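You operate a simulated robot arm through the tools that you are given. There is no shell and no other tool. Be economical: measure what you need, move in short steps, check, and stop when the job is done.

The job below is to be done with a simulated two-armed robot. You get a single attempt, and the scene is never put back.

JOB
Test the empty oven at 130 degrees until the green lamp lights.
Fine: shut the vent damper before you switch on; switch off, then open the damper all the way.

The check looks at the end state, three seconds after you hand in, the way a careful person would. Anything else that was tipped, shoved, dropped, spilled or broken makes it a failure.

ROBOT AND FRAMES
Two 6-joint arms with fingered hands on one trunk, on a base that drives. Base frame: it is fixed to the floor where the robot stands at the start and does not move with it; the origin is under the middle of the robot, x ahead of it, y to its left, z up. Units: mm, rad, N and s.
The left shoulder is at the start at [50, 170, 1060], the right one opposite. Places, roughly: drying oven [700, 400, 1000]; oven door [500, 400, 1000]; oven knob [600, 500, 1200]; oven switch [600, 300, 1200]; oven vent damper [800, 300, 1200]. Payload 3.5 kg a hand.
The tool frame of a hand sits at the grasp point between the pads (the TCP): z along the fingers, y along the line on which they close. The tips reach 26 mm beyond it. The gripper opens to 132 mm. The gripper's body begins 73 mm behind the TCP. The gripper is a hand of 3 fingers: y runs from the thumb to the fingers, the wrist lies at [0, 0, -234] in the tool frame, and closing takes about 1.5 s.
Orientation is that of the tool frame in the base frame, as a unit quaternion [w, x, y, z]. With the fingers straight down and closing along the base's y, the tool's x points along the base's -x, its y along +y and its z along -z.

CONTROLS
- The arms move only by the tool servo_tool. It takes "left_commands", "right_commands" or both (then of equal length, played together; a hand with none holds still); each is a list of rows, each a list of 7 numbers: the shift along the tool's x, y, z in units of 40 mm (1.0 is 40 mm), then the turn, a rotation vector about the tool's x, y, z in units of 5 degrees (1.0 is 5 degrees), then the opening in per cent of the stroke, from 0 (shut) to 100 (fully open). In form: [[tx, ty, tz, wx, wy, wz, fingers], ...]. A call has 1 to 12 rows; each row shifts and turns the commanded pose from where the row before left it, along the tool's axes as they then stand. A call with a number of a shift or a turn outside -1 to 1 is refused whole. A row lasts 0.2 s, in which the tool goes at most 50 mm and 0.15 rad; a call with a longer step from one row to the next is refused whole, and so is a gripper value outside its range. Where a pose cannot be reached the arm comes as near as it can. A force on the tool above 40 N (or 10 N above the force at the start of the call, whichever is more), or a blocked arm, ends the call early, and 0.2 s more pass. The fingers move at their own pace (about 108 mm/s each) and stop on an object; they squeeze with about 25 N. The grip force told is the motor's: it shows also when the fingers shut on nothing. Time passes only in rows, and 0.2 s behind the last, so rows that do not move let the fingers close. It gives the time, the measured TCP pose, the force on the tool (base axes), the opening and the grip force at its end, in the units of the frame above (readings bear some noise), with the torque about the TCP (base axes, N m) and any sound that the robot's microphone picked up, and new pictures: "views" is both (left out), scene, wrist or none (wrist: the cameras of the hands that moved).
- Cameras (640 x 400 px; columns grow to the right, rows downward): "scene" is now at [18, 51.5, 1662.7]; the picture's right is [0.58, -0.81, 0.00], its down [-0.51, -0.36, -0.78] and it looks along [0.64, 0.45, -0.62] (base axes); focal length 289 px, centre (320, 200). "left" rides on the left gripper at [-62, 3, -92] in its tool frame; the picture's right is [-0.05, -1.00, 0.00], its down [0.83, -0.04, -0.56] and it looks along [0.56, -0.03, 0.83] (tool axes); focal length 230 px, centre (320, 200). "right" rides on the right gripper at [62, 3, -92] in its tool frame; the picture's right is [-0.05, 1.00, 0.00], its down [-0.83, -0.04, -0.56] and it looks along [-0.55, -0.03, 0.83] (tool axes); focal length 230 px, centre (320, 200). There is no depth. A picture from a camera that has moved, and an enlarged one, comes with that camera's place and axes in the base frame and with its lens. The place of the scene camera against the robot may be out by one fixed shift of up to 18 mm in any direction.
- move_column(by): slides the trunk up (or, below 0, down) by that many mm; the arms and the scene camera ride with it, the base frame stays. It gives what a move gives, with no picture.
- roll_base(legs): drives the robot by 1 to 6 legs, each [ahead, left, turn to the left] in mm, mm and rad, along the robot's own axes; the way and the turn of a leg run together, so that a leg with both is an arc; at most 1500 mm and 3.142 rad a leg. The arms and the cameras ride along, it lands a little off, and it stops where it bumps. It gives what a move gives, and a new picture of the scene camera.
- hand_shape(shape, hand): the hand has 3 fingers and takes this shape, open, in about a second: jaw (thumb against the fingers, like two jaws); tri (thumb and two fingers); tip (a fingertip pinch); poke (one finger out to press); point (the index stretched); flat (the hand flat); cup (the hand cupped); fist (a fist). The gripper value then closes the fingers along that shape, each until it touches; the sizes above hold for jaw. It gives what a move gives, with no picture.
- pan_tilt(pan, tilt): turns the head with the scene camera to pan (to the left, within 1.501 rad either way) and tilt (down, from -0.506 to 1.204), counted from straight ahead of the robot. It gives what a move gives, and a new picture of the scene camera.
- zoom(camera, box): a new picture of the part [left, top, right, bottom] of that camera's present view, enlarged. The clock stands still meanwhile.
- hand_in(): hands the job in; it is judged then, once.

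Work in short steps. Places have to be worked out from the pictures, the camera data and where the tool is seen: move nearer, look again, correct. Check each grasp and each placing, and mend what went wrong. You have 120 turns and 260 pictures in all, those below and enlarged ones among them. Open the grippers and draw the arms clear of the work before you hand the job in, unless the task says otherwise; then end with one line.

The tools are called as name(argument=value, ...) on one line, values as JSON. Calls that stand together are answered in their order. servo_tool: Moves the arms, as the interface text tells. Its arguments: {"type":"object","properties":{"left_commands":{"type":"array"},"right_commands":{"type":"array"},"views":{"type":"string","enum":["both","scene","wrist","none"]}},"required":[]} The other tools are called the same way: move_column (by) slides the trunk up or down; hand_shape (shape, hand) gives the hand a shape; roll_base (legs) drives the base; pan_tilt (pan, tilt) turns the head that bears the scene camera; zoom (camera, box) takes an enlarged picture of a part of a camera's view; hand_in () hands the job in.

At the start:

```text
t: 0.0
left_tcp_pos: [383.4, 515.0, 999.6]
left_tcp_rot: [0.001, -0.001, 1.0, 0.0]
left_wrist_force: [-0.2, -0.3, -0.7]
left_moment: [0.0, -0.02, -0.01]
left_grip_width: 131.9
left_grip_force: 0.0
left_shape: jaw
right_tcp_pos: [481.5, 375.9, 1211.2]
right_tcp_rot: [0.561, -0.098, 0.819, 0.066]
right_wrist_force: [-0.5, 0.3, -0.3]
right_moment: [0.0, 0.02, 0.0]
right_grip_width: 131.9
right_grip_force: 0.0
right_shape: jaw
trunk travel left (down, up): [-675.0, 35.0]
robot x, y, heading: [0.2, 2.0, 0.004]
head pan, tilt: [0.618, 0.674]
```

scene: 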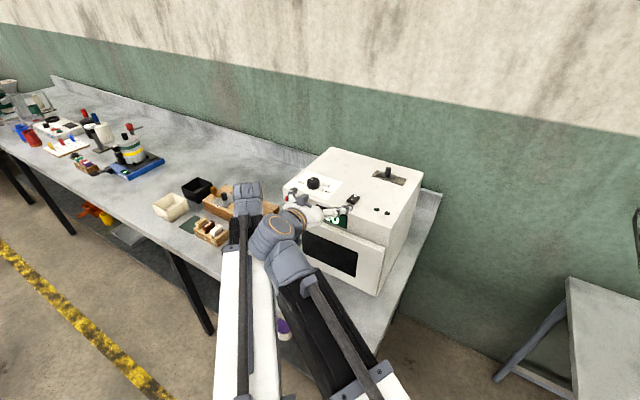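
right: 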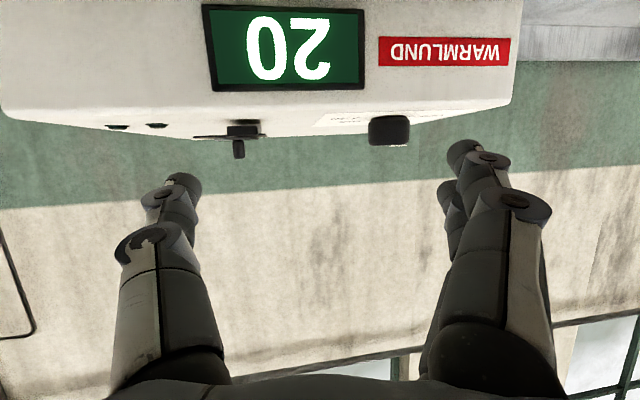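
left: 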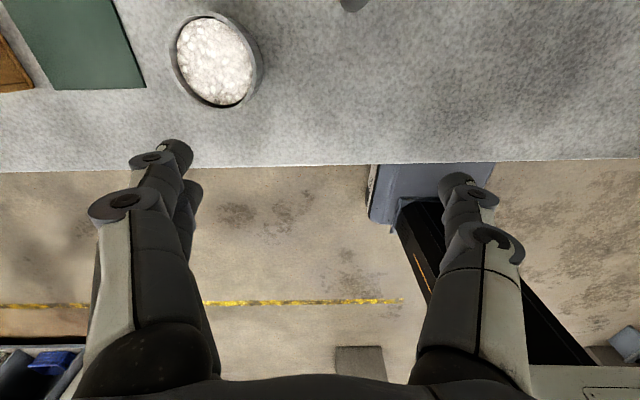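

The oven stands ahead-left with its controls on top, and the right hand is near them. I'll enlarge the scene view of the oven and the right hand's view of the controls.

zoom(camera="scene", box=[250, 130, 450, 300])

zoom(camera="right", box=[80, 0, 540, 200])

```text
2.35 times, centred on (350, 215) of scene
camera zoom: at [18.0, 51.5, 1662.7], right [0.58, -0.81, 0.0], down [-0.51, -0.36, -0.78], along [0.64, 0.45, -0.62], focal length 680 px, centre (249, 165)
```

zoom: 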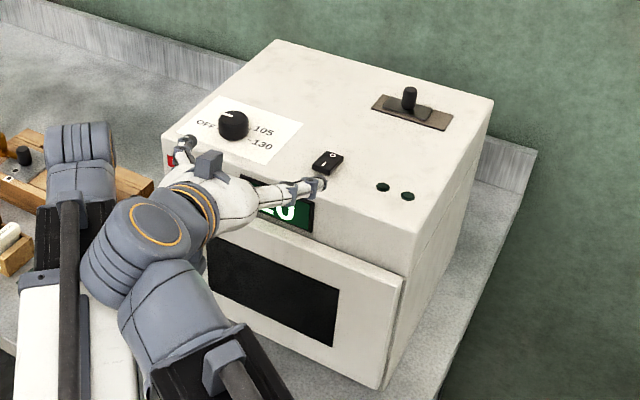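

```text
1.39 times, centred on (310, 100) of right
camera zoom: at [375.6, 353.3, 1186.5], right [-0.22, 0.97, 0.05], down [-0.2, -0.09, 0.98], along [0.96, 0.2, 0.22], focal length 320 px, centre (334, 339)
```

zoom: 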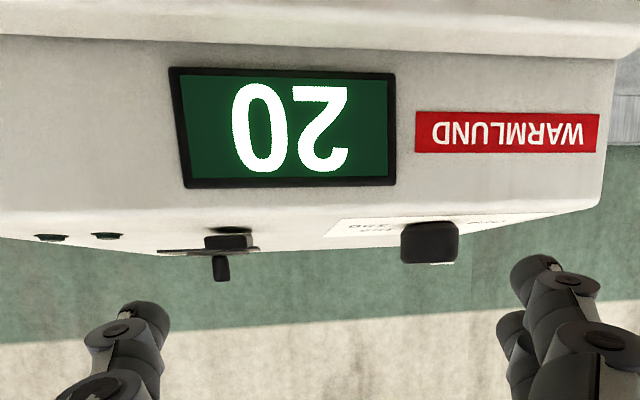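

The right arm blocks the front of the oven. I judge the knob at about [575,467], the switch at [590,341] and the damper post at [740,307], all on a top at z of about 1160. I'll draw the right hand back and to its own side.

servo_tool(right_commands=[[-0.3, 0, -0.9, 0, 0, 0, 100], [-0.3, 0, -0.9, 0, 0, 0, 100], [-0.3, 0, -0.9, 0, 0, 0, 100], [0, -1, -0.3, 0, 0, 0, 100], [0, -1, -0.3, 0, 0, 0, 100], [0, -1, -0.3, 0, 0, 0, 100], [0, -1, -0.3, 0, 0, 0, 100], [0, -1, -0.3, 0, 0, 0, 100], [0, -1, -0.3, 0, 0, 0, 100], [0, -1, -0.3, 0, 0, 0, 100], [0, -1, -0.3, 0, 0, 0, 100], [0, -1, -0.3, 0, 0, 0, 100]], views="scene")

```text
t: 2.6
left_tcp_pos: [383.1, 515.2, 999.5]
left_tcp_rot: [0.0, -0.001, 1.0, 0.001]
left_wrist_force: [0.6, 1.0, -0.2]
left_moment: [0.0, -0.03, -0.02]
left_grip_width: 132.0
left_grip_force: 0.2
left_shape: jaw
right_tcp_pos: [445.9, 95.7, 1420.7]
right_tcp_rot: [0.56, -0.098, 0.82, 0.067]
right_wrist_force: [-0.5, -0.8, -0.4]
right_moment: [0.01, 0.01, -0.01]
right_grip_width: 132.1
right_grip_force: 0.1
right_shape: jaw
right hand out of reach, approached as far as the arm can: row 6, 7, 8, 9, 10, 11, 12
trunk travel left (down, up): [-675.0, 35.0]
robot x, y, heading: [-1.0, -2.2, 0.0]
head pan, tilt: [0.618, 0.674]
camera scene: at [18.2, 51.3, 1662.7], right [0.58, -0.81, 0.0], down [-0.51, -0.36, -0.78], along [0.64, 0.45, -0.62], focal length 289 px, centre (320, 200)
```

scene: 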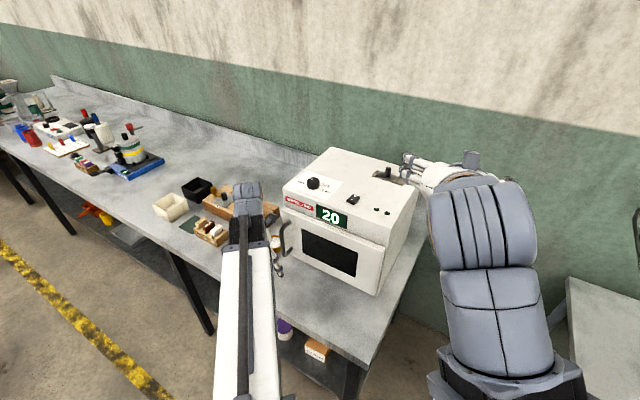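

The right hand has risen clear of the oven. I'll enlarge the oven's top to read the markings.

zoom(camera="scene", box=[280, 150, 360, 200])

zoom(camera="scene", box=[340, 155, 436, 215])

zoom(camera="scene", box=[270, 190, 430, 300])

```text
8.00 times, centred on (320, 175) of scene
camera zoom: at [18.2, 51.3, 1662.7], right [0.58, -0.81, 0.0], down [-0.51, -0.36, -0.78], along [0.64, 0.45, -0.62], focal length 2310 px, centre (320, 400)
```

zoom: 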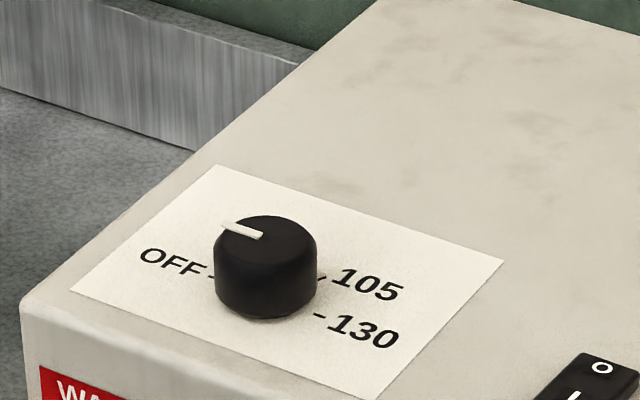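

```text
6.67 times, centred on (388, 185) of scene
camera zoom: at [18.2, 51.3, 1662.7], right [0.58, -0.81, 0.0], down [-0.51, -0.36, -0.78], along [0.64, 0.45, -0.62], focal length 1925 px, centre (-133, 300)
```

zoom: 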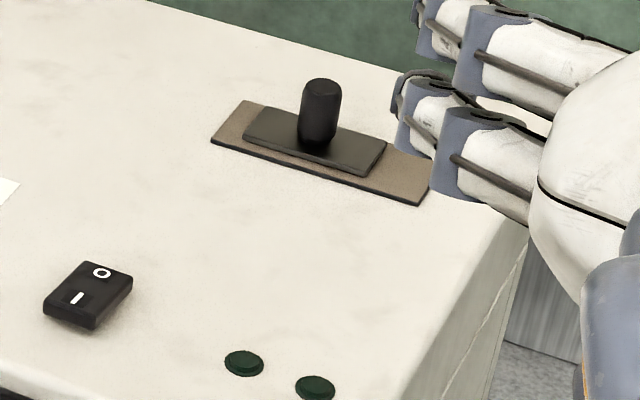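

```text
3.64 times, centred on (350, 245) of scene
camera zoom: at [18.2, 51.3, 1662.7], right [0.58, -0.81, 0.0], down [-0.51, -0.36, -0.78], along [0.64, 0.45, -0.62], focal length 1050 px, centre (211, 36)
```

zoom: 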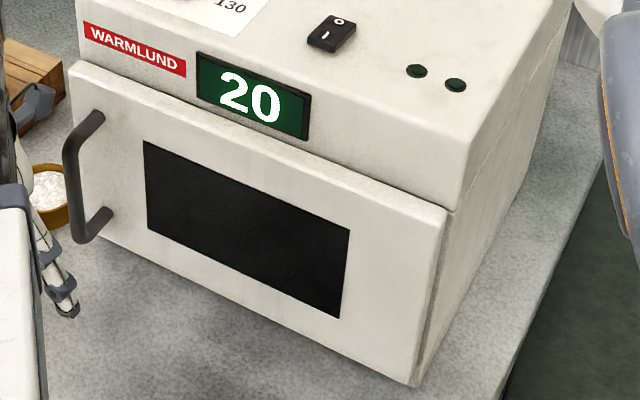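

Door is shut and the knob points to OFF; the damper has no legible mark from here. I'll raise the left hand straight up for its camera to see the oven top.

servo_tool(left_commands=[[0, 0, -1, 0, 0, 0, 100], [0, 0, -1, 0, 0, 0, 100], [0, 0, -1, 0, 0, 0, 100], [0, 0, -1, 0, 0, 0, 100], [0, 0, -1, 0, 0, 0, 100], [0, 0, -1, 0, 0, 0, 100], [0, 0, -1, 0, 0, 0, 100], [0, 0, -1, 0, 0, 0, 100]])

```text
t: 4.4
left_tcp_pos: [419.2, 550.7, 1213.1]
left_tcp_rot: [0.005, 0.0, 1.0, 0.005]
left_wrist_force: [0.0, -0.7, 0.0]
left_moment: [0.01, -0.02, -0.01]
left_grip_width: 131.9
left_grip_force: 0.1
left_shape: jaw
left hand out of reach, approached as far as the arm can: row 5, 6, 7, 8
right_tcp_pos: [445.9, 96.8, 1421.1]
right_tcp_rot: [0.56, -0.098, 0.82, 0.067]
right_wrist_force: [0.5, 0.1, -0.5]
right_moment: [0.0, -0.01, 0.03]
right_grip_width: 132.2
right_grip_force: 0.0
right_shape: jaw
trunk travel left (down, up): [-675.0, 35.0]
robot x, y, heading: [-1.3, 0.2, -0.003]
head pan, tilt: [0.618, 0.674]
camera scene: at [17.8, 51.3, 1662.7], right [0.58, -0.81, 0.0], down [-0.51, -0.36, -0.78], along [0.64, 0.45, -0.62], focal length 289 px, centre (320, 200)
camera left: at [481.1, 552.8, 1307.4], right [0.05, -1.0, -0.01], down [-0.84, -0.05, 0.55], along [-0.55, -0.02, -0.84], focal length 230 px, centre (320, 200)
```

scene: 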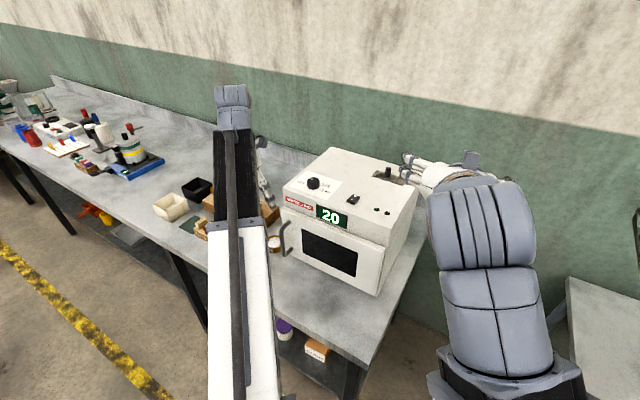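
left: 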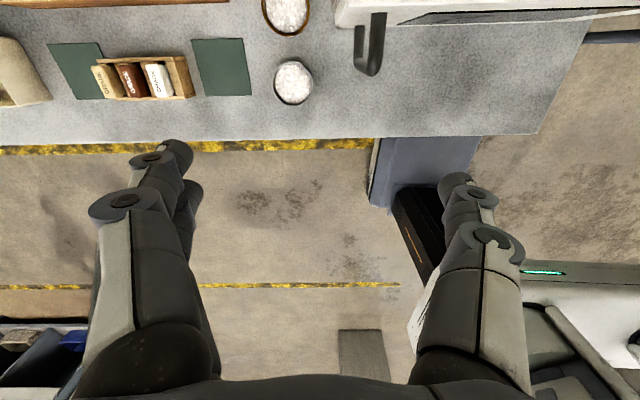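

The left wrist camera looks back at the robot in this stance. I'll pitch the right hand down and turn it left instead, keeping its wrist about in place, to look over the oven top.

servo_tool(right_commands=[[0.5, 0.4, 0, -0.8, 1, 0, 100], [0.5, 0.4, 0, -0.8, 1, 0, 100], [0.5, 0.4, 0, -0.8, 1, 0, 100], [0.5, 0.4, 0, -0.8, 1, 0, 100], [0.5, 0.4, 0, -0.8, 1, 0, 100], [0.5, 0.4, 0, -0.8, 1, 0, 100]])

```text
t: 5.8
left_tcp_pos: [418.9, 551.3, 1213.0]
left_tcp_rot: [0.005, 0.0, 1.0, 0.005]
left_wrist_force: [0.1, -0.6, 0.9]
left_moment: [-0.01, -0.04, 0.04]
left_grip_width: 131.8
left_grip_force: 0.1
left_shape: jaw
right_tcp_pos: [348.3, 166.4, 1331.0]
right_tcp_rot: [0.298, -0.226, 0.904, 0.208]
right_wrist_force: [0.4, 0.2, -0.6]
right_moment: [0.0, -0.03, 0.02]
right_grip_width: 131.9
right_grip_force: 0.0
right_shape: jaw
trunk travel left (down, up): [-675.0, 35.0]
robot x, y, heading: [-0.3, -1.9, -0.0]
head pan, tilt: [0.618, 0.674]
camera scene: at [18.0, 51.5, 1662.7], right [0.58, -0.81, 0.0], down [-0.51, -0.36, -0.78], along [0.64, 0.45, -0.62], focal length 289 px, centre (320, 200)
camera right: at [261.0, 103.7, 1361.3], right [-0.49, 0.83, 0.27], down [0.37, -0.08, 0.92], along [0.79, 0.56, -0.27], focal length 230 px, centre (320, 200)
```

scene: 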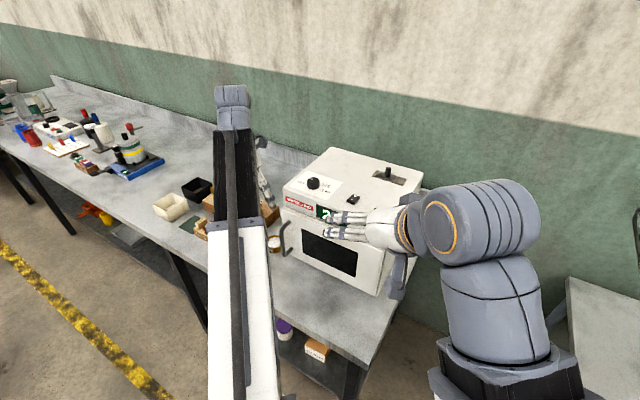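
right: 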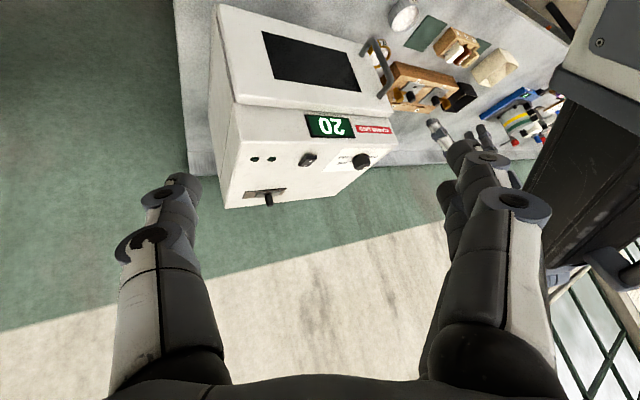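

I'll enlarge the damper in both views.

zoom(camera="right", box=[216, 140, 316, 215])

zoom(camera="scene", box=[360, 155, 430, 200])

```text
5.33 times, centred on (266, 178) of right
camera zoom: at [261.0, 103.7, 1361.3], right [-0.49, 0.83, 0.27], down [0.37, -0.08, 0.92], along [0.79, 0.56, -0.27], focal length 1227 px, centre (608, 320)
```

zoom: 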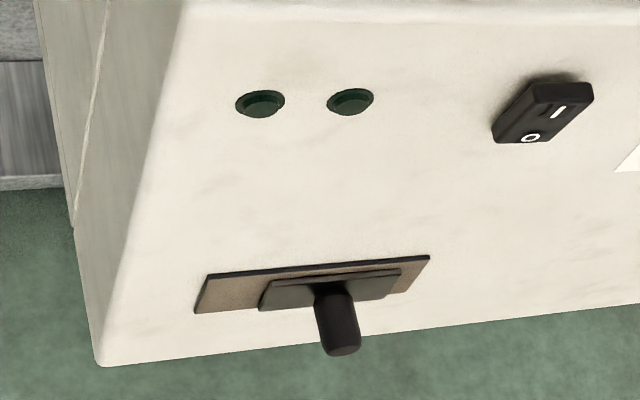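

```text
8.89 times, centred on (395, 178) of scene
camera zoom: at [18.0, 51.5, 1662.7], right [0.58, -0.81, 0.0], down [-0.51, -0.36, -0.78], along [0.64, 0.45, -0.62], focal length 2567 px, centre (-347, 400)
```

zoom: 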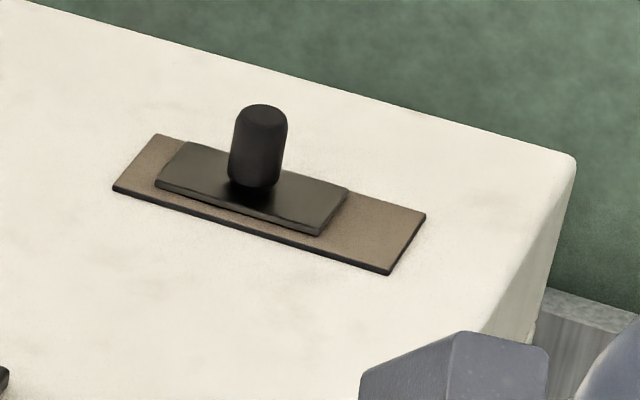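

The damper plate sits mid-slot with bare base on both sides; I'll look closer later. I'll raise the trunk and drive left, turned about 20° left, so the right hand comes in front of the switch at good reach.

move_column(by=35)

roll_base(legs=[[-90, 0, 0], [0, 340, 0], [0, 0, 0.35]])

```text
t: 6.6
left_tcp_pos: [418.5, 551.6, 1249.2]
left_tcp_rot: [0.005, 0.0, 1.0, 0.006]
left_wrist_force: [-2.3, 0.7, -0.1]
left_moment: [-0.01, -0.03, 0.01]
left_grip_width: 132.2
left_grip_force: 0.1
left_shape: jaw
right_tcp_pos: [347.5, 166.9, 1365.6]
right_tcp_rot: [0.299, -0.225, 0.904, 0.206]
right_wrist_force: [0.2, 0.3, 0.2]
right_moment: [0.0, 0.03, 0.01]
right_grip_width: 132.1
right_grip_force: 0.1
right_shape: jaw
trunk travel left (down, up): [-710.0, 0.0]
robot x, y, heading: [-2.5, -2.6, 0.001]
head pan, tilt: [0.618, 0.674]
```

```text
t: 10.6
left_tcp_pos: [112.0, 1010.1, 1247.1]
left_tcp_rot: [0.004, -0.175, 0.984, 0.006]
left_wrist_force: [1.2, 0.0, -0.2]
left_moment: [-0.01, 0.0, -0.01]
left_grip_width: 132.1
left_grip_force: 0.0
left_shape: jaw
right_tcp_pos: [177.8, 624.4, 1366.7]
right_tcp_rot: [0.26, -0.38, 0.85, 0.256]
right_wrist_force: [1.2, 0.9, -0.6]
right_moment: [0.01, -0.05, -0.01]
right_grip_width: 132.0
right_grip_force: 0.0
right_shape: jaw
trunk travel left (down, up): [-710.0, 0.0]
robot x, y, heading: [-90.7, 352.2, 0.351]
head pan, tilt: [0.618, 0.674]
camera scene: at [-93.0, 407.0, 1697.7], right [0.82, -0.57, 0.0], down [-0.35, -0.51, -0.78], along [0.44, 0.64, -0.62], focal length 289 px, centre (320, 200)
```

scene: 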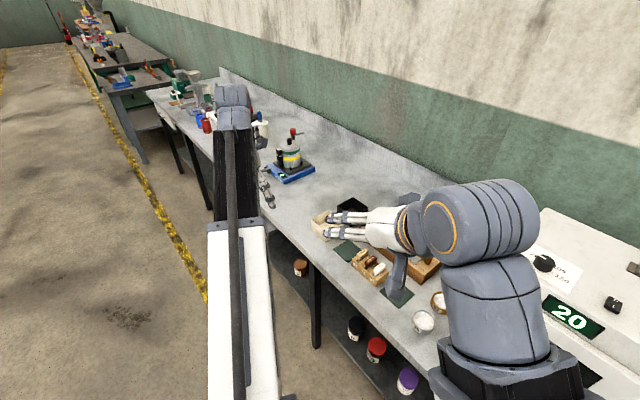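

The base landed well. I'll turn the head to the oven and shift the right hand level at z of about 1367 to over the oven's front edge.

servo_tool(right_commands=[[-0.105, -0.95, -0.22, 0, 0, 0, 100], [-0.105, -0.95, -0.22, 0, 0, 0, 100], [-0.105, -0.95, -0.22, 0, 0, 0, 100], [-0.105, -0.95, -0.22, 0, 0, 0, 100], [-0.105, -0.95, -0.22, 0, 0, 0, 100], [-0.105, -0.95, -0.22, 0, 0, 0, 100], [-0.105, -0.95, -0.22, 0, 0, 0, 100], [-0.105, -0.95, -0.22, 0, 0, 0, 100], [-0.105, -0.95, -0.22, 0, 0, 0, 100], [-0.105, -0.95, -0.22, 0, 0, 0, 100]], views="none")

pan_tilt(pan=-0.25, tilt=0.62)

```text
t: 12.8
left_tcp_pos: [113.3, 1008.8, 1247.3]
left_tcp_rot: [0.005, -0.175, 0.985, 0.006]
left_wrist_force: [0.0, 0.8, 0.7]
left_moment: [0.04, 0.03, 0.02]
left_grip_width: 132.1
left_grip_force: 0.0
left_shape: jaw
right_tcp_pos: [482.6, 373.9, 1368.9]
right_tcp_rot: [0.26, -0.38, 0.851, 0.255]
right_wrist_force: [-0.7, 0.0, 0.6]
right_moment: [-0.02, 0.0, 0.02]
right_grip_width: 131.8
right_grip_force: 0.1
right_shape: jaw
right hand out of reach, approached as far as the arm can: row 1, 2
trunk travel left (down, up): [-710.0, 0.0]
robot x, y, heading: [-92.4, 346.4, 0.348]
head pan, tilt: [0.618, 0.674]
```

```text
t: 14.0
left_tcp_pos: [112.0, 1010.2, 1248.3]
left_tcp_rot: [0.005, -0.175, 0.984, 0.006]
left_wrist_force: [0.1, 0.4, -0.3]
left_moment: [-0.02, 0.02, -0.01]
left_grip_width: 132.2
left_grip_force: 0.0
left_shape: jaw
right_tcp_pos: [481.5, 374.6, 1368.8]
right_tcp_rot: [0.258, -0.38, 0.85, 0.256]
right_wrist_force: [0.5, 0.5, -0.9]
right_moment: [-0.03, 0.0, 0.04]
right_grip_width: 132.1
right_grip_force: 0.0
right_shape: jaw
trunk travel left (down, up): [-710.0, 0.0]
robot x, y, heading: [-92.8, 346.8, 0.354]
head pan, tilt: [-0.25, 0.62]
camera scene: at [-54.0, 344.9, 1702.4], right [0.1, -0.99, 0.0], down [-0.58, -0.06, -0.81], along [0.81, 0.08, -0.58], focal length 289 px, centre (320, 200)
```

scene: 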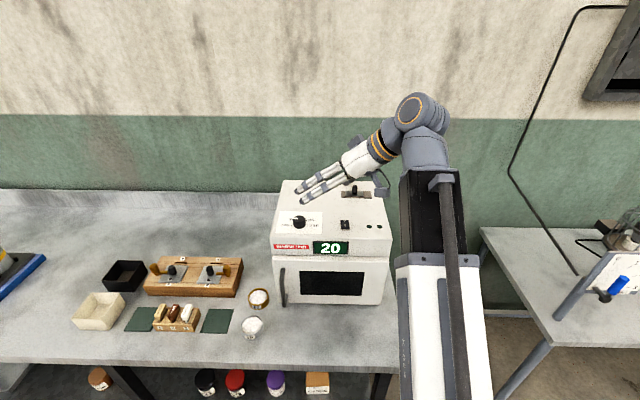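

Now I'll turn the right hand to point straight down (camera on the robot's side, looking forward).

servo_tool(right_commands=[[0, 0, 0, 0.62, 0.63, 0.92, 100], [0, 0, 0, 0.62, 0.63, 0.92, 100], [0, 0, 0, 0.62, 0.63, 0.92, 100], [0, 0, 0, 0.62, 0.63, 0.92, 100], [0, 0, 0, 0.62, 0.63, 0.92, 100], [0, 0, 0, 0.62, 0.63, 0.92, 100], [0, 0, 0, 0.62, 0.63, 0.92, 100], [0, 0, 0, 0.62, 0.63, 0.92, 100], [0, 0, 0, 0.62, 0.63, 0.92, 100], [0, 0, 0, 0.62, 0.63, 0.92, 100]])

```text
t: 16.2
left_tcp_pos: [112.2, 1008.8, 1247.5]
left_tcp_rot: [0.004, -0.175, 0.985, 0.006]
left_wrist_force: [0.3, 0.3, 0.7]
left_moment: [-0.02, -0.02, -0.02]
left_grip_width: 132.1
left_grip_force: 0.0
left_shape: jaw
right_tcp_pos: [540.6, 404.6, 1263.6]
right_tcp_rot: [0.006, 0.002, 1.0, 0.001]
right_wrist_force: [-0.7, -0.5, -0.3]
right_moment: [0.01, -0.01, 0.04]
right_grip_width: 132.1
right_grip_force: 0.0
right_shape: jaw
right hand out of reach, approached as far as the arm can: row 7, 8, 9, 10
trunk travel left (down, up): [-710.0, 0.0]
robot x, y, heading: [-92.1, 349.3, 0.35]
head pan, tilt: [-0.25, 0.62]
camera scene: at [-53.6, 345.1, 1702.4], right [0.1, -0.99, 0.0], down [-0.58, -0.06, -0.81], along [0.81, 0.08, -0.58], focal length 289 px, centre (320, 200)
camera right: at [478.1, 406.9, 1355.7], right [0.06, 1.0, 0.0], down [0.82, -0.05, 0.57], along [0.57, -0.03, -0.82], focal length 230 px, centre (320, 200)
```

scene: 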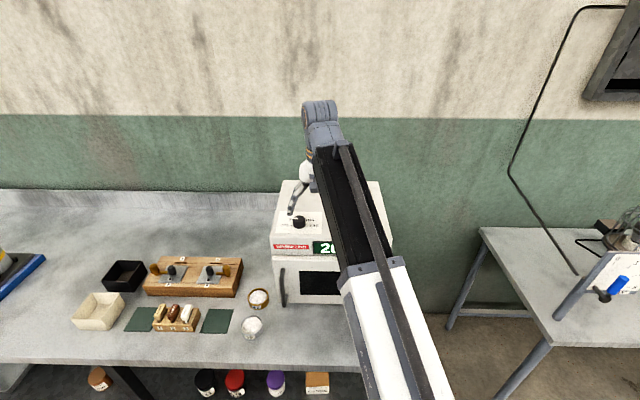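
right: 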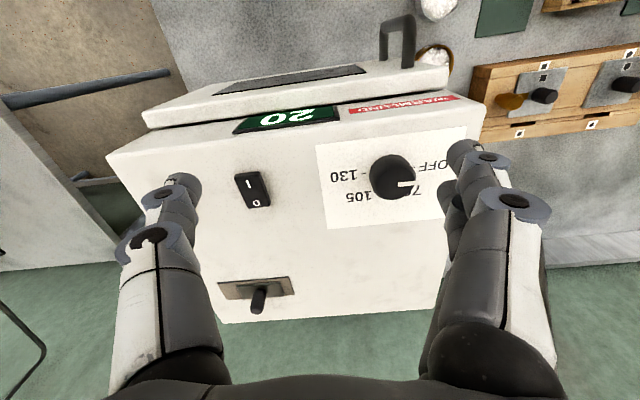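

A clear view from above. I'll enlarge the dial and the damper.

zoom(camera="right", box=[310, 120, 480, 230])

zoom(camera="right", box=[200, 150, 320, 330])

```text
3.64 times, centred on (395, 175) of right
camera zoom: at [478.1, 406.9, 1355.7], right [0.06, 1.0, 0.0], down [0.82, -0.05, 0.57], along [0.57, -0.03, -0.82], focal length 837 px, centre (47, 291)
```

zoom: 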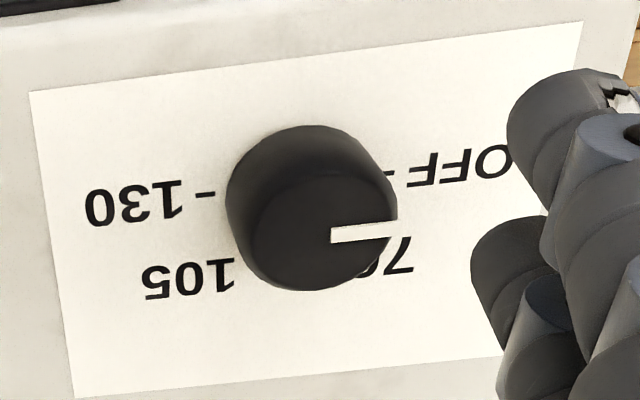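

```text
2.22 times, centred on (260, 240) of right
camera zoom: at [478.1, 406.9, 1355.7], right [0.06, 1.0, 0.0], down [0.82, -0.05, 0.57], along [0.57, -0.03, -0.82], focal length 511 px, centre (453, 111)
```

zoom: 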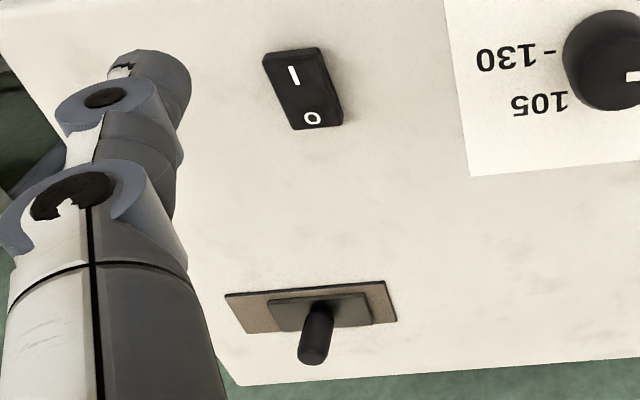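

Dial runs OFF → 70 → 105 → 130, a half turn clockwise seen from above. Damper post is about [758,307], which needs the base nearer, so I'll look down at the base and the bench front first.

pan_tilt(pan=0.2, tilt=1.2)

```text
t: 17.2
left_tcp_pos: [112.0, 1010.4, 1248.4]
left_tcp_rot: [0.003, -0.175, 0.985, 0.006]
left_wrist_force: [0.4, -0.1, -0.3]
left_moment: [0.03, 0.0, -0.03]
left_grip_width: 131.8
left_grip_force: 0.0
left_shape: jaw
right_tcp_pos: [540.4, 404.3, 1263.8]
right_tcp_rot: [0.008, 0.001, 1.0, 0.002]
right_wrist_force: [1.0, -0.3, 1.4]
right_moment: [0.02, 0.0, 0.0]
right_grip_width: 132.2
right_grip_force: 0.1
right_shape: jaw
trunk travel left (down, up): [-710.0, 0.0]
robot x, y, heading: [-91.8, 342.2, 0.351]
head pan, tilt: [0.201, 1.201]
camera scene: at [-93.6, 365.2, 1659.5], right [0.52, -0.85, 0.0], down [-0.79, -0.49, -0.36], along [0.31, 0.19, -0.93], focal length 289 px, centre (320, 200)
```

scene: 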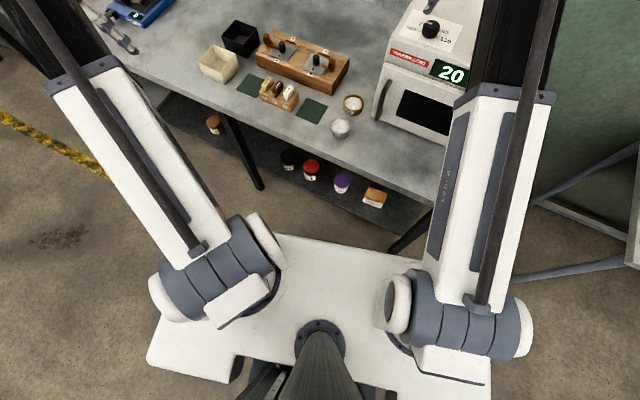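

The base corner is close to the bench leg, so driving nearer is unwise; I'll reach the damper with a hand tilted about 45° forward. I'll turn the head back to the oven and tilt the right hand forward while staying high.

servo_tool(right_commands=[[-0.45, -0.24, 0.05, 0, -1, 0, 50], [-0.45, -0.24, 0.05, 0, -1, 0, 50], [-0.45, -0.24, 0.05, 0, -1, 0, 50], [-0.45, -0.24, 0.05, 0, -1, 0, 50], [-0.45, -0.24, 0.05, 0, -1, 0, 50], [-0.45, -0.24, 0.05, 0, -1, 0, 50], [-0.45, -0.24, 0.05, 0, -1, 0, 50], [-0.45, -0.24, 0.05, 0, -1, 0, 50], [-0.45, -0.24, 0.05, 0, -1, 0, 50], [0, 0, 0, 0, 0, 0, 50]], views="wrist")

pan_tilt(pan=-0.35, tilt=0.62)

```text
t: 19.4
left_tcp_pos: [111.2, 1009.2, 1249.1]
left_tcp_rot: [0.005, -0.175, 0.985, 0.005]
left_wrist_force: [0.7, 0.5, 0.7]
left_moment: [0.01, -0.01, 0.01]
left_grip_width: 132.1
left_grip_force: 0.0
left_shape: jaw
right_tcp_pos: [695.1, 317.9, 1302.4]
right_tcp_rot: [0.381, 0.001, 0.924, -0.003]
right_wrist_force: [-0.5, -0.3, 0.7]
right_moment: [0.02, -0.03, 0.01]
right_grip_width: 66.8
right_grip_force: 0.0
right_shape: jaw
trunk travel left (down, up): [-710.0, 0.0]
robot x, y, heading: [-92.7, 347.9, 0.351]
head pan, tilt: [0.201, 1.201]
camera right: at [586.6, 320.8, 1324.2], right [0.04, 1.0, 0.03], down [0.2, -0.04, 0.98], along [0.98, -0.03, -0.2], focal length 230 px, centre (320, 200)
```

right: 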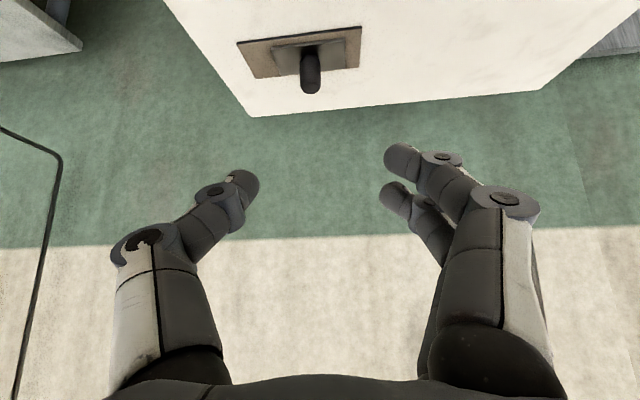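

```text
t: 20.4
left_tcp_pos: [111.5, 1008.7, 1247.7]
left_tcp_rot: [0.004, -0.174, 0.985, 0.006]
left_wrist_force: [-0.6, -0.5, 0.1]
left_moment: [0.02, 0.0, 0.04]
left_grip_width: 131.9
left_grip_force: 0.0
left_shape: jaw
right_tcp_pos: [695.8, 317.9, 1301.7]
right_tcp_rot: [0.381, 0.0, 0.925, -0.001]
right_wrist_force: [-0.9, -0.4, -0.1]
right_moment: [0.0, 0.01, -0.01]
right_grip_width: 66.6
right_grip_force: 0.0
right_shape: jaw
trunk travel left (down, up): [-710.0, 0.0]
robot x, y, heading: [-90.9, 351.5, 0.354]
head pan, tilt: [-0.351, 0.62]
camera scene: at [-53.5, 336.1, 1702.3], right [0.0, -1.0, 0.0], down [-0.58, 0.0, -0.81], along [0.81, 0.0, -0.58], focal length 289 px, centre (320, 200)
```

scene: 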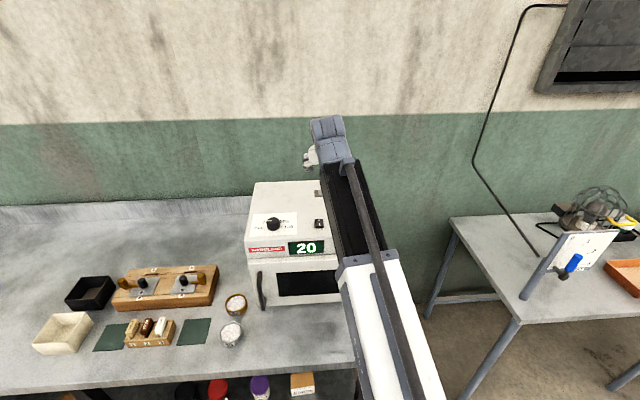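

I'll enlarge the damper from this nearer view.

zoom(camera="right", box=[230, 15, 390, 115])

```text
4.00 times, centred on (310, 65) of right
camera zoom: at [586.5, 320.9, 1324.3], right [0.04, 1.0, 0.03], down [0.2, -0.04, 0.98], along [0.98, -0.03, -0.2], focal length 920 px, centre (360, 740)
```

zoom: 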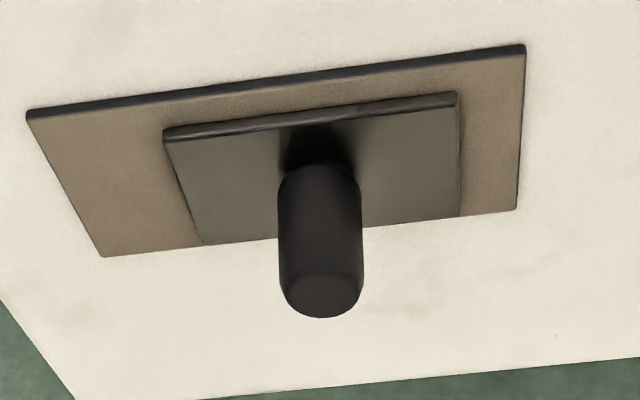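

The post top is at about [765,310,1188]. I'll descend most of the way with fingers straddling the post, then check.

servo_tool(right_commands=[[0.25, -0.07, 0.65, 0, 0, 0, 50], [0.25, -0.07, 0.65, 0, 0, 0, 50], [0.25, -0.07, 0.65, 0, 0, 0, 50], [0, 0, 0, 0, 0, 0, 50]])

```text
t: 21.4
left_tcp_pos: [111.9, 1009.1, 1248.0]
left_tcp_rot: [0.004, -0.175, 0.985, 0.006]
left_wrist_force: [0.0, -0.5, 0.5]
left_moment: [0.0, -0.01, -0.01]
left_grip_width: 131.7
left_grip_force: 0.0
left_shape: jaw
right_tcp_pos: [727.8, 308.5, 1225.5]
right_tcp_rot: [0.381, 0.0, 0.925, -0.002]
right_wrist_force: [-0.4, 0.5, 0.5]
right_moment: [0.0, -0.01, 0.03]
right_grip_width: 66.7
right_grip_force: 0.0
right_shape: jaw
trunk travel left (down, up): [-710.0, 0.0]
robot x, y, heading: [-92.8, 349.4, 0.351]
head pan, tilt: [-0.351, 0.62]
camera scene: at [-53.6, 336.0, 1702.4], right [0.0, -1.0, 0.0], down [-0.58, 0.0, -0.81], along [0.81, 0.0, -0.58], focal length 289 px, centre (320, 200)
camera right: at [620.4, 311.2, 1247.5], right [0.04, 1.0, 0.03], down [0.2, -0.04, 0.98], along [0.98, -0.03, -0.2], focal length 230 px, centre (320, 200)
```

scene: 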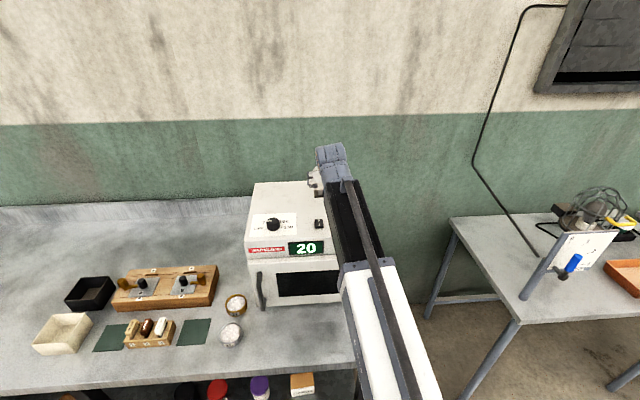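
right: 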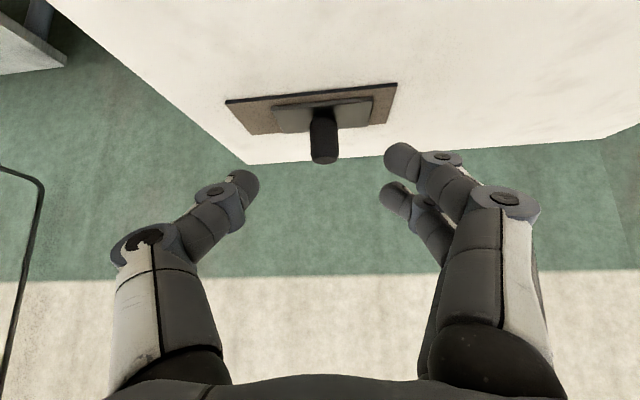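

Aligned in y. I'll advance 40 mm along the fingers and close on the post.

servo_tool(right_commands=[[0, 0.02, 0.5, 0, 0, 0, 50], [0, 0.02, 0.5, 0, 0, 0, 50], [0, 0, 0, 0, 0, 0, 30], [0, 0, 0, 0, 0, 0, 0], [0, 0, 0, 0, 0, 0, 0], [0, 0, 0, 0, 0, 0, 0], [0, 0, 0, 0, 0, 0, 0], [0, 0, 0, 0, 0, 0, 0]], views="wrist")

```text
t: 23.2
left_tcp_pos: [112.6, 1009.3, 1248.2]
left_tcp_rot: [0.004, -0.174, 0.985, 0.006]
left_wrist_force: [0.1, 0.1, 0.5]
left_moment: [-0.01, 0.02, -0.01]
left_grip_width: 131.8
left_grip_force: 0.0
left_shape: jaw
right_tcp_pos: [757.1, 309.0, 1196.9]
right_tcp_rot: [0.38, 0.0, 0.925, -0.002]
right_wrist_force: [2.2, -0.3, -0.8]
right_moment: [0.32, 0.08, 0.29]
right_grip_width: 8.5
right_grip_force: 24.9
right_shape: jaw
trunk travel left (down, up): [-710.0, 0.0]
robot x, y, heading: [-93.8, 348.6, 0.35]
head pan, tilt: [-0.351, 0.62]
camera right: at [647.7, 311.8, 1219.1], right [0.04, 1.0, 0.03], down [0.2, -0.04, 0.98], along [0.98, -0.03, -0.2], focal length 230 px, centre (320, 200)
```

right: 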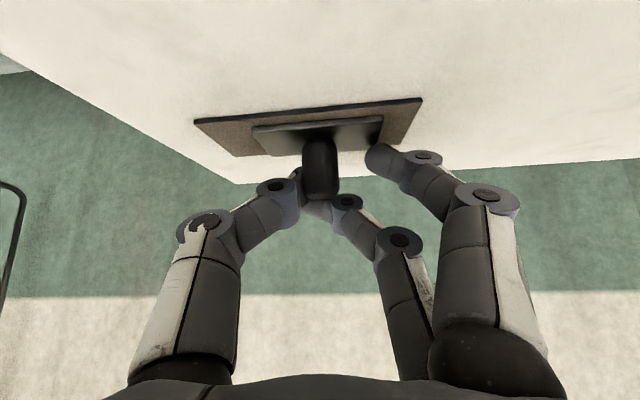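

Thumb and one finger hold the post. I'll slide it gently to the left (+y) in small steps.

servo_tool(right_commands=[[0, 0.2, 0, 0, 0, 0, 0], [0, 0.2, 0, 0, 0, 0, 0], [0, 0, 0, 0, 0, 0, 0]], views="wrist")

```text
t: 24.0
left_tcp_pos: [110.2, 1008.5, 1248.0]
left_tcp_rot: [0.005, -0.174, 0.985, 0.006]
left_wrist_force: [-0.7, 0.6, 0.0]
left_moment: [0.0, 0.0, -0.01]
left_grip_width: 131.9
left_grip_force: 0.1
left_shape: jaw
right_tcp_pos: [755.4, 326.2, 1195.7]
right_tcp_rot: [0.38, 0.001, 0.925, -0.003]
right_wrist_force: [-2.6, 0.5, -1.1]
right_moment: [0.27, 0.13, 0.23]
right_grip_width: 8.3
right_grip_force: 25.0
right_shape: jaw
trunk travel left (down, up): [-710.0, 0.0]
robot x, y, heading: [-91.5, 345.8, 0.354]
head pan, tilt: [-0.351, 0.62]
camera right: at [647.8, 328.5, 1219.3], right [0.04, 1.0, 0.03], down [0.2, -0.04, 0.98], along [0.98, -0.03, -0.2], focal length 230 px, centre (320, 200)
```

right: 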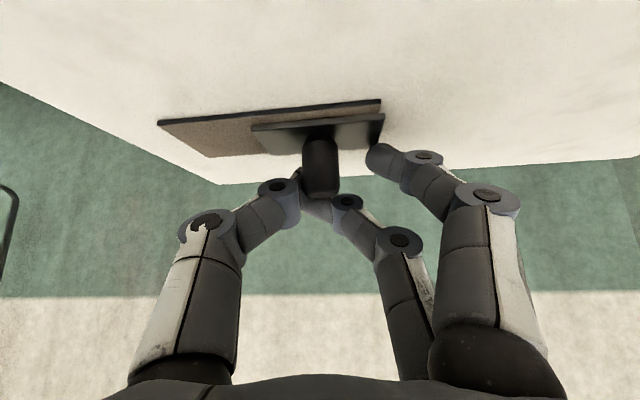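

It slid with the hand. I'll enlarge to see what has been uncovered.

zoom(camera="right", box=[140, 80, 420, 210])

```text
2.29 times, centred on (280, 145) of right
camera zoom: at [647.8, 328.5, 1219.3], right [0.04, 1.0, 0.03], down [0.2, -0.04, 0.98], along [0.98, -0.03, -0.2], focal length 526 px, centre (411, 326)
```

zoom: 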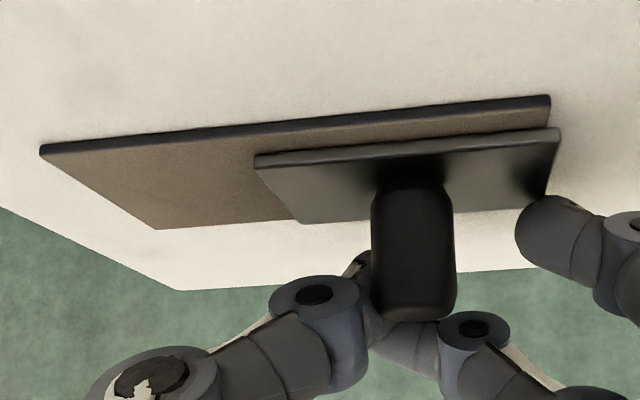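

No hole seen yet and no stop felt. I'll continue left a little.

servo_tool(right_commands=[[0, 0.15, 0, 0, 0, 0, 0], [0, 0.15, 0, 0, 0, 0, 0], [0, 0, 0, 0, 0, 0, 0]], views="wrist")

```text
t: 24.8
left_tcp_pos: [112.6, 1006.5, 1249.2]
left_tcp_rot: [0.004, -0.175, 0.985, 0.007]
left_wrist_force: [-0.1, -0.2, 0.1]
left_moment: [-0.02, -0.04, 0.01]
left_grip_width: 131.9
left_grip_force: 0.1
left_shape: jaw
right_tcp_pos: [756.3, 334.3, 1196.6]
right_tcp_rot: [0.381, 0.002, 0.925, -0.003]
right_wrist_force: [0.5, -17.9, -0.7]
right_moment: [0.01, 0.04, 0.1]
right_grip_width: 7.7
right_grip_force: 25.4
right_shape: jaw
trunk travel left (down, up): [-710.0, 0.0]
robot x, y, heading: [-89.4, 347.0, 0.354]
head pan, tilt: [-0.351, 0.62]
camera right: at [648.0, 336.5, 1219.2], right [0.04, 1.0, 0.03], down [0.2, -0.04, 0.98], along [0.98, -0.04, -0.2], focal length 230 px, centre (320, 200)
```

right: 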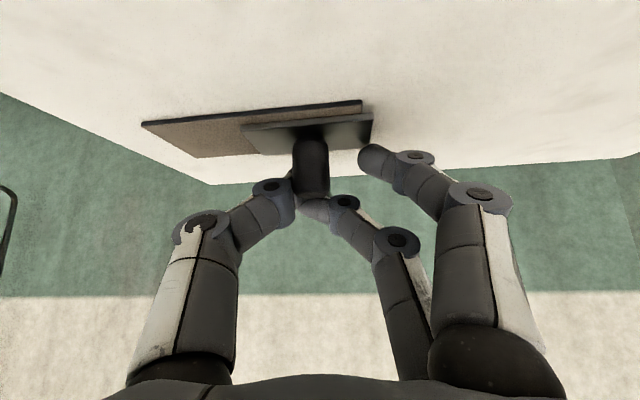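

That is the left stop (18 N back). Nothing uncovered on the right; I'll slide it all the way right and see what the other end uncovers.

servo_tool(right_commands=[[0, -0.2, 0, 0, 0, 0, 0], [0, -0.25, 0, 0, 0, 0, 0], [0, -0.25, 0, 0, 0, 0, 0], [0, -0.25, 0, 0, 0, 0, 0], [0, -0.2, 0, 0, 0, 0, 0], [0, 0, 0, 0, 0, 0, 0]], views="wrist")

```text
t: 26.2
left_tcp_pos: [112.8, 1009.8, 1247.4]
left_tcp_rot: [0.003, -0.175, 0.985, 0.006]
left_wrist_force: [-0.1, 0.4, 0.0]
left_moment: [-0.01, 0.01, 0.02]
left_grip_width: 132.0
left_grip_force: 0.0
left_shape: jaw
right_tcp_pos: [759.0, 294.0, 1197.6]
right_tcp_rot: [0.38, 0.0, 0.925, -0.002]
right_wrist_force: [15.8, 1.6, -1.9]
right_moment: [0.32, -0.23, 0.05]
right_grip_width: 7.4
right_grip_force: 24.8
right_shape: jaw
trunk travel left (down, up): [-710.0, 0.0]
robot x, y, heading: [-90.9, 348.1, 0.353]
head pan, tilt: [-0.351, 0.62]
camera right: at [649.8, 296.0, 1219.7], right [0.04, 1.0, 0.03], down [0.2, -0.04, 0.98], along [0.98, -0.03, -0.2], focal length 230 px, centre (320, 200)
```

right: 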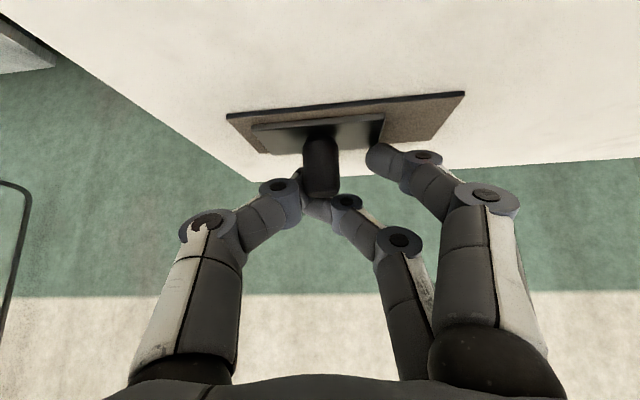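

Left side shows only brown plate so far. I'll continue right, easing forward a touch with the rail's slant.

servo_tool(right_commands=[[-0.05, -0.15, 0.05, 0, 0, 0, 0], [-0.04, -0.2, 0.04, 0, 0, 0, 0], [0, -0.2, 0, 0, 0, 0, 0], [0, -0.1, 0, 0, 0, 0, 0], [0, 0, 0, 0, 0, 0, 0]], views="wrist")

```text
t: 27.4
left_tcp_pos: [110.8, 1012.4, 1246.8]
left_tcp_rot: [0.005, -0.175, 0.985, 0.005]
left_wrist_force: [0.3, -0.7, 0.6]
left_moment: [0.02, 0.0, -0.03]
left_grip_width: 132.0
left_grip_force: 0.2
left_shape: jaw
right_tcp_pos: [762.1, 270.2, 1198.1]
right_tcp_rot: [0.381, -0.001, 0.925, -0.002]
right_wrist_force: [-7.6, 20.5, -2.3]
right_moment: [0.47, 0.2, 0.48]
right_grip_width: 14.6
right_grip_force: 25.1
right_shape: jaw
trunk travel left (down, up): [-710.0, 0.0]
robot x, y, heading: [-90.0, 350.0, 0.352]
head pan, tilt: [-0.351, 0.62]
camera right: at [652.1, 271.9, 1220.4], right [0.04, 1.0, 0.03], down [0.2, -0.04, 0.98], along [0.98, -0.03, -0.2], focal length 230 px, centre (320, 200)
```

right: 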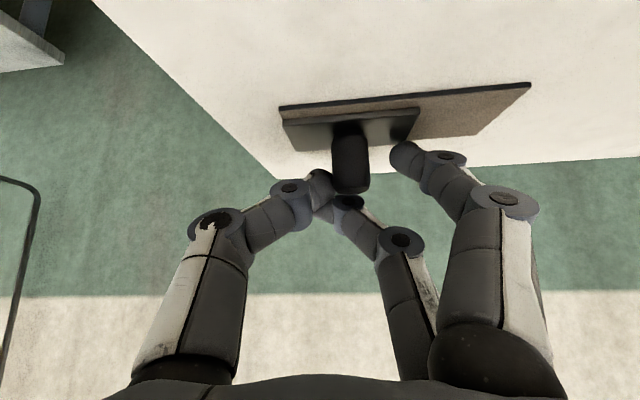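

That's the right stop. I'll enlarge to look for any hole or mark on the plate.

zoom(camera="right", box=[260, 70, 560, 210])

zoom(camera="scene", box=[240, 170, 350, 240])

```text
2.13 times, centred on (410, 140) of right
camera zoom: at [652.1, 271.9, 1220.4], right [0.04, 1.0, 0.03], down [0.2, -0.04, 0.98], along [0.98, -0.03, -0.2], focal length 491 px, centre (128, 328)
```

zoom: 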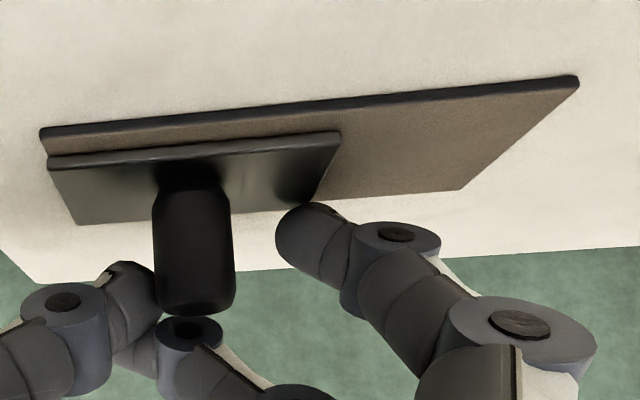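

```text
5.71 times, centred on (295, 205) of scene
camera zoom: at [-54.4, 339.0, 1702.4], right [0.0, -1.0, 0.0], down [-0.58, 0.0, -0.81], along [0.81, 0.0, -0.58], focal length 1650 px, centre (463, 171)
```

zoom: 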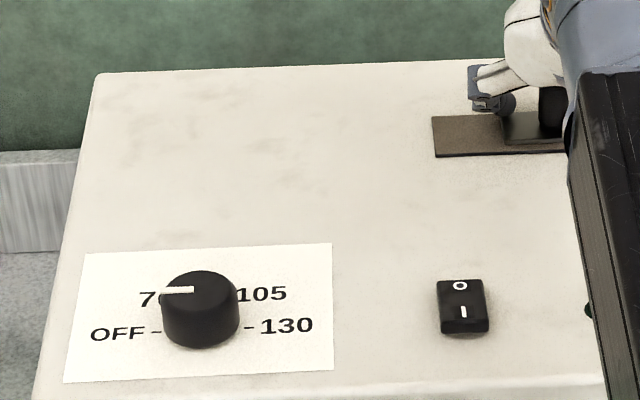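

No mark seen from here. I'll release, back out and look straight at the damper from above for any label.

servo_tool(right_commands=[[0, 0, 0, 0, 0, 0, 50], [0, 0, 0, 0, 0, 0, 50], [0, 0, 0, 0, 0, 0, 50], [0, 0, -0.9, 0, 0, 0, 50], [0, 0, -0.9, 0, 0, 0, 50], [0, 0, -0.9, 0, 0, 0, 50], [-0.3, 0.4, -0.9, 0, 0.5, 0, 50], [-0.3, 0.4, 0, 0, 1, 0, 50], [0, 0.3, 0, 0, 1, 0, 50], [0, 0.3, 0, 0, 1, 0, 50], [0, 0, 0, 0, 1, 0, 50], [0, 0, 0, 0, 0, 0, 50]], views="both")

```text
t: 30.0
left_tcp_pos: [111.4, 1009.7, 1247.7]
left_tcp_rot: [0.005, -0.174, 0.985, 0.006]
left_wrist_force: [0.0, 0.3, 0.0]
left_moment: [0.01, 0.02, 0.01]
left_grip_width: 131.8
left_grip_force: 0.0
left_shape: jaw
right_tcp_pos: [679.0, 322.9, 1317.2]
right_tcp_rot: [0.194, 0.001, 0.981, -0.002]
right_wrist_force: [-0.2, 0.1, 0.1]
right_moment: [0.01, 0.04, -0.02]
right_grip_width: 65.7
right_grip_force: 0.1
right_shape: jaw
trunk travel left (down, up): [-710.0, 0.0]
robot x, y, heading: [-95.9, 347.3, 0.35]
head pan, tilt: [-0.351, 0.62]
camera scene: at [-53.6, 336.0, 1702.4], right [0.0, -1.0, 0.0], down [-0.58, 0.0, -0.81], along [0.81, 0.0, -0.58], focal length 289 px, centre (320, 200)
camera right: at [586.7, 325.7, 1378.9], right [0.05, 1.0, 0.02], down [0.56, -0.04, 0.83], along [0.83, -0.03, -0.56], focal length 230 px, centre (320, 200)
```

scene: 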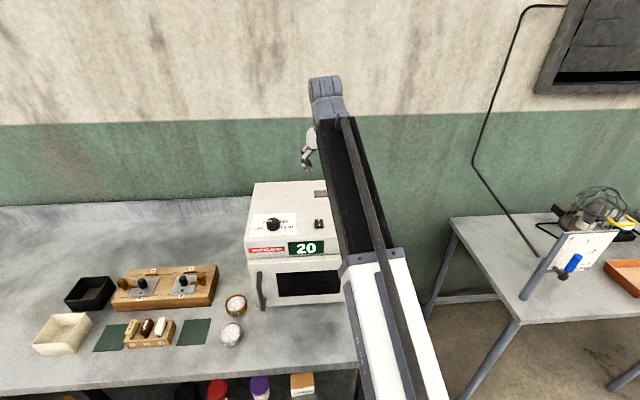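
right: 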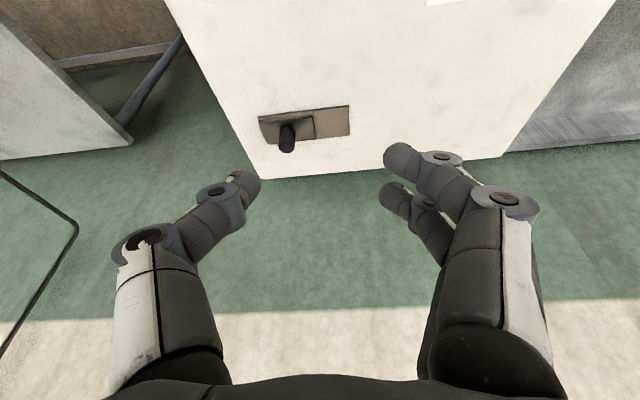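

zoom(camera="right", box=[245, 90, 365, 165])

zoom(camera="right", box=[160, 0, 620, 190])

```text
5.33 times, centred on (305, 128) of right
camera zoom: at [586.7, 325.7, 1378.9], right [0.05, 1.0, 0.02], down [0.56, -0.04, 0.83], along [0.83, -0.03, -0.56], focal length 1227 px, centre (400, 587)
```

zoom: 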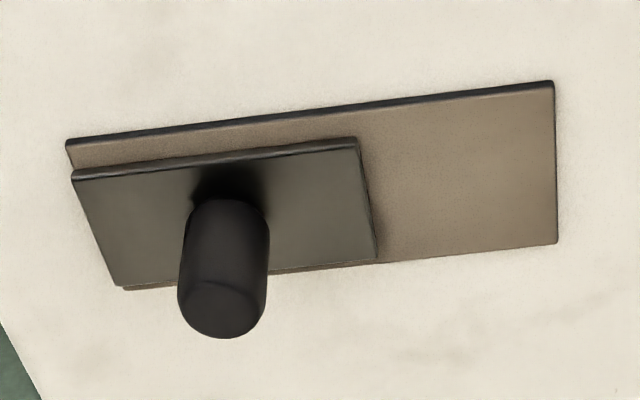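

```text
1.39 times, centred on (390, 95) of right
camera zoom: at [586.7, 325.7, 1378.9], right [0.05, 1.0, 0.02], down [0.56, -0.04, 0.83], along [0.83, -0.03, -0.56], focal length 320 px, centre (223, 346)
```

zoom: 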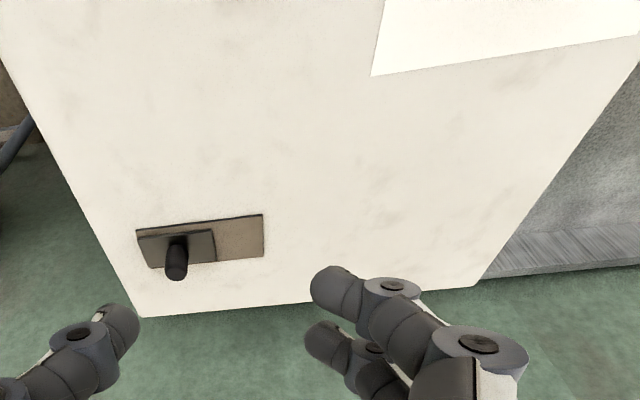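

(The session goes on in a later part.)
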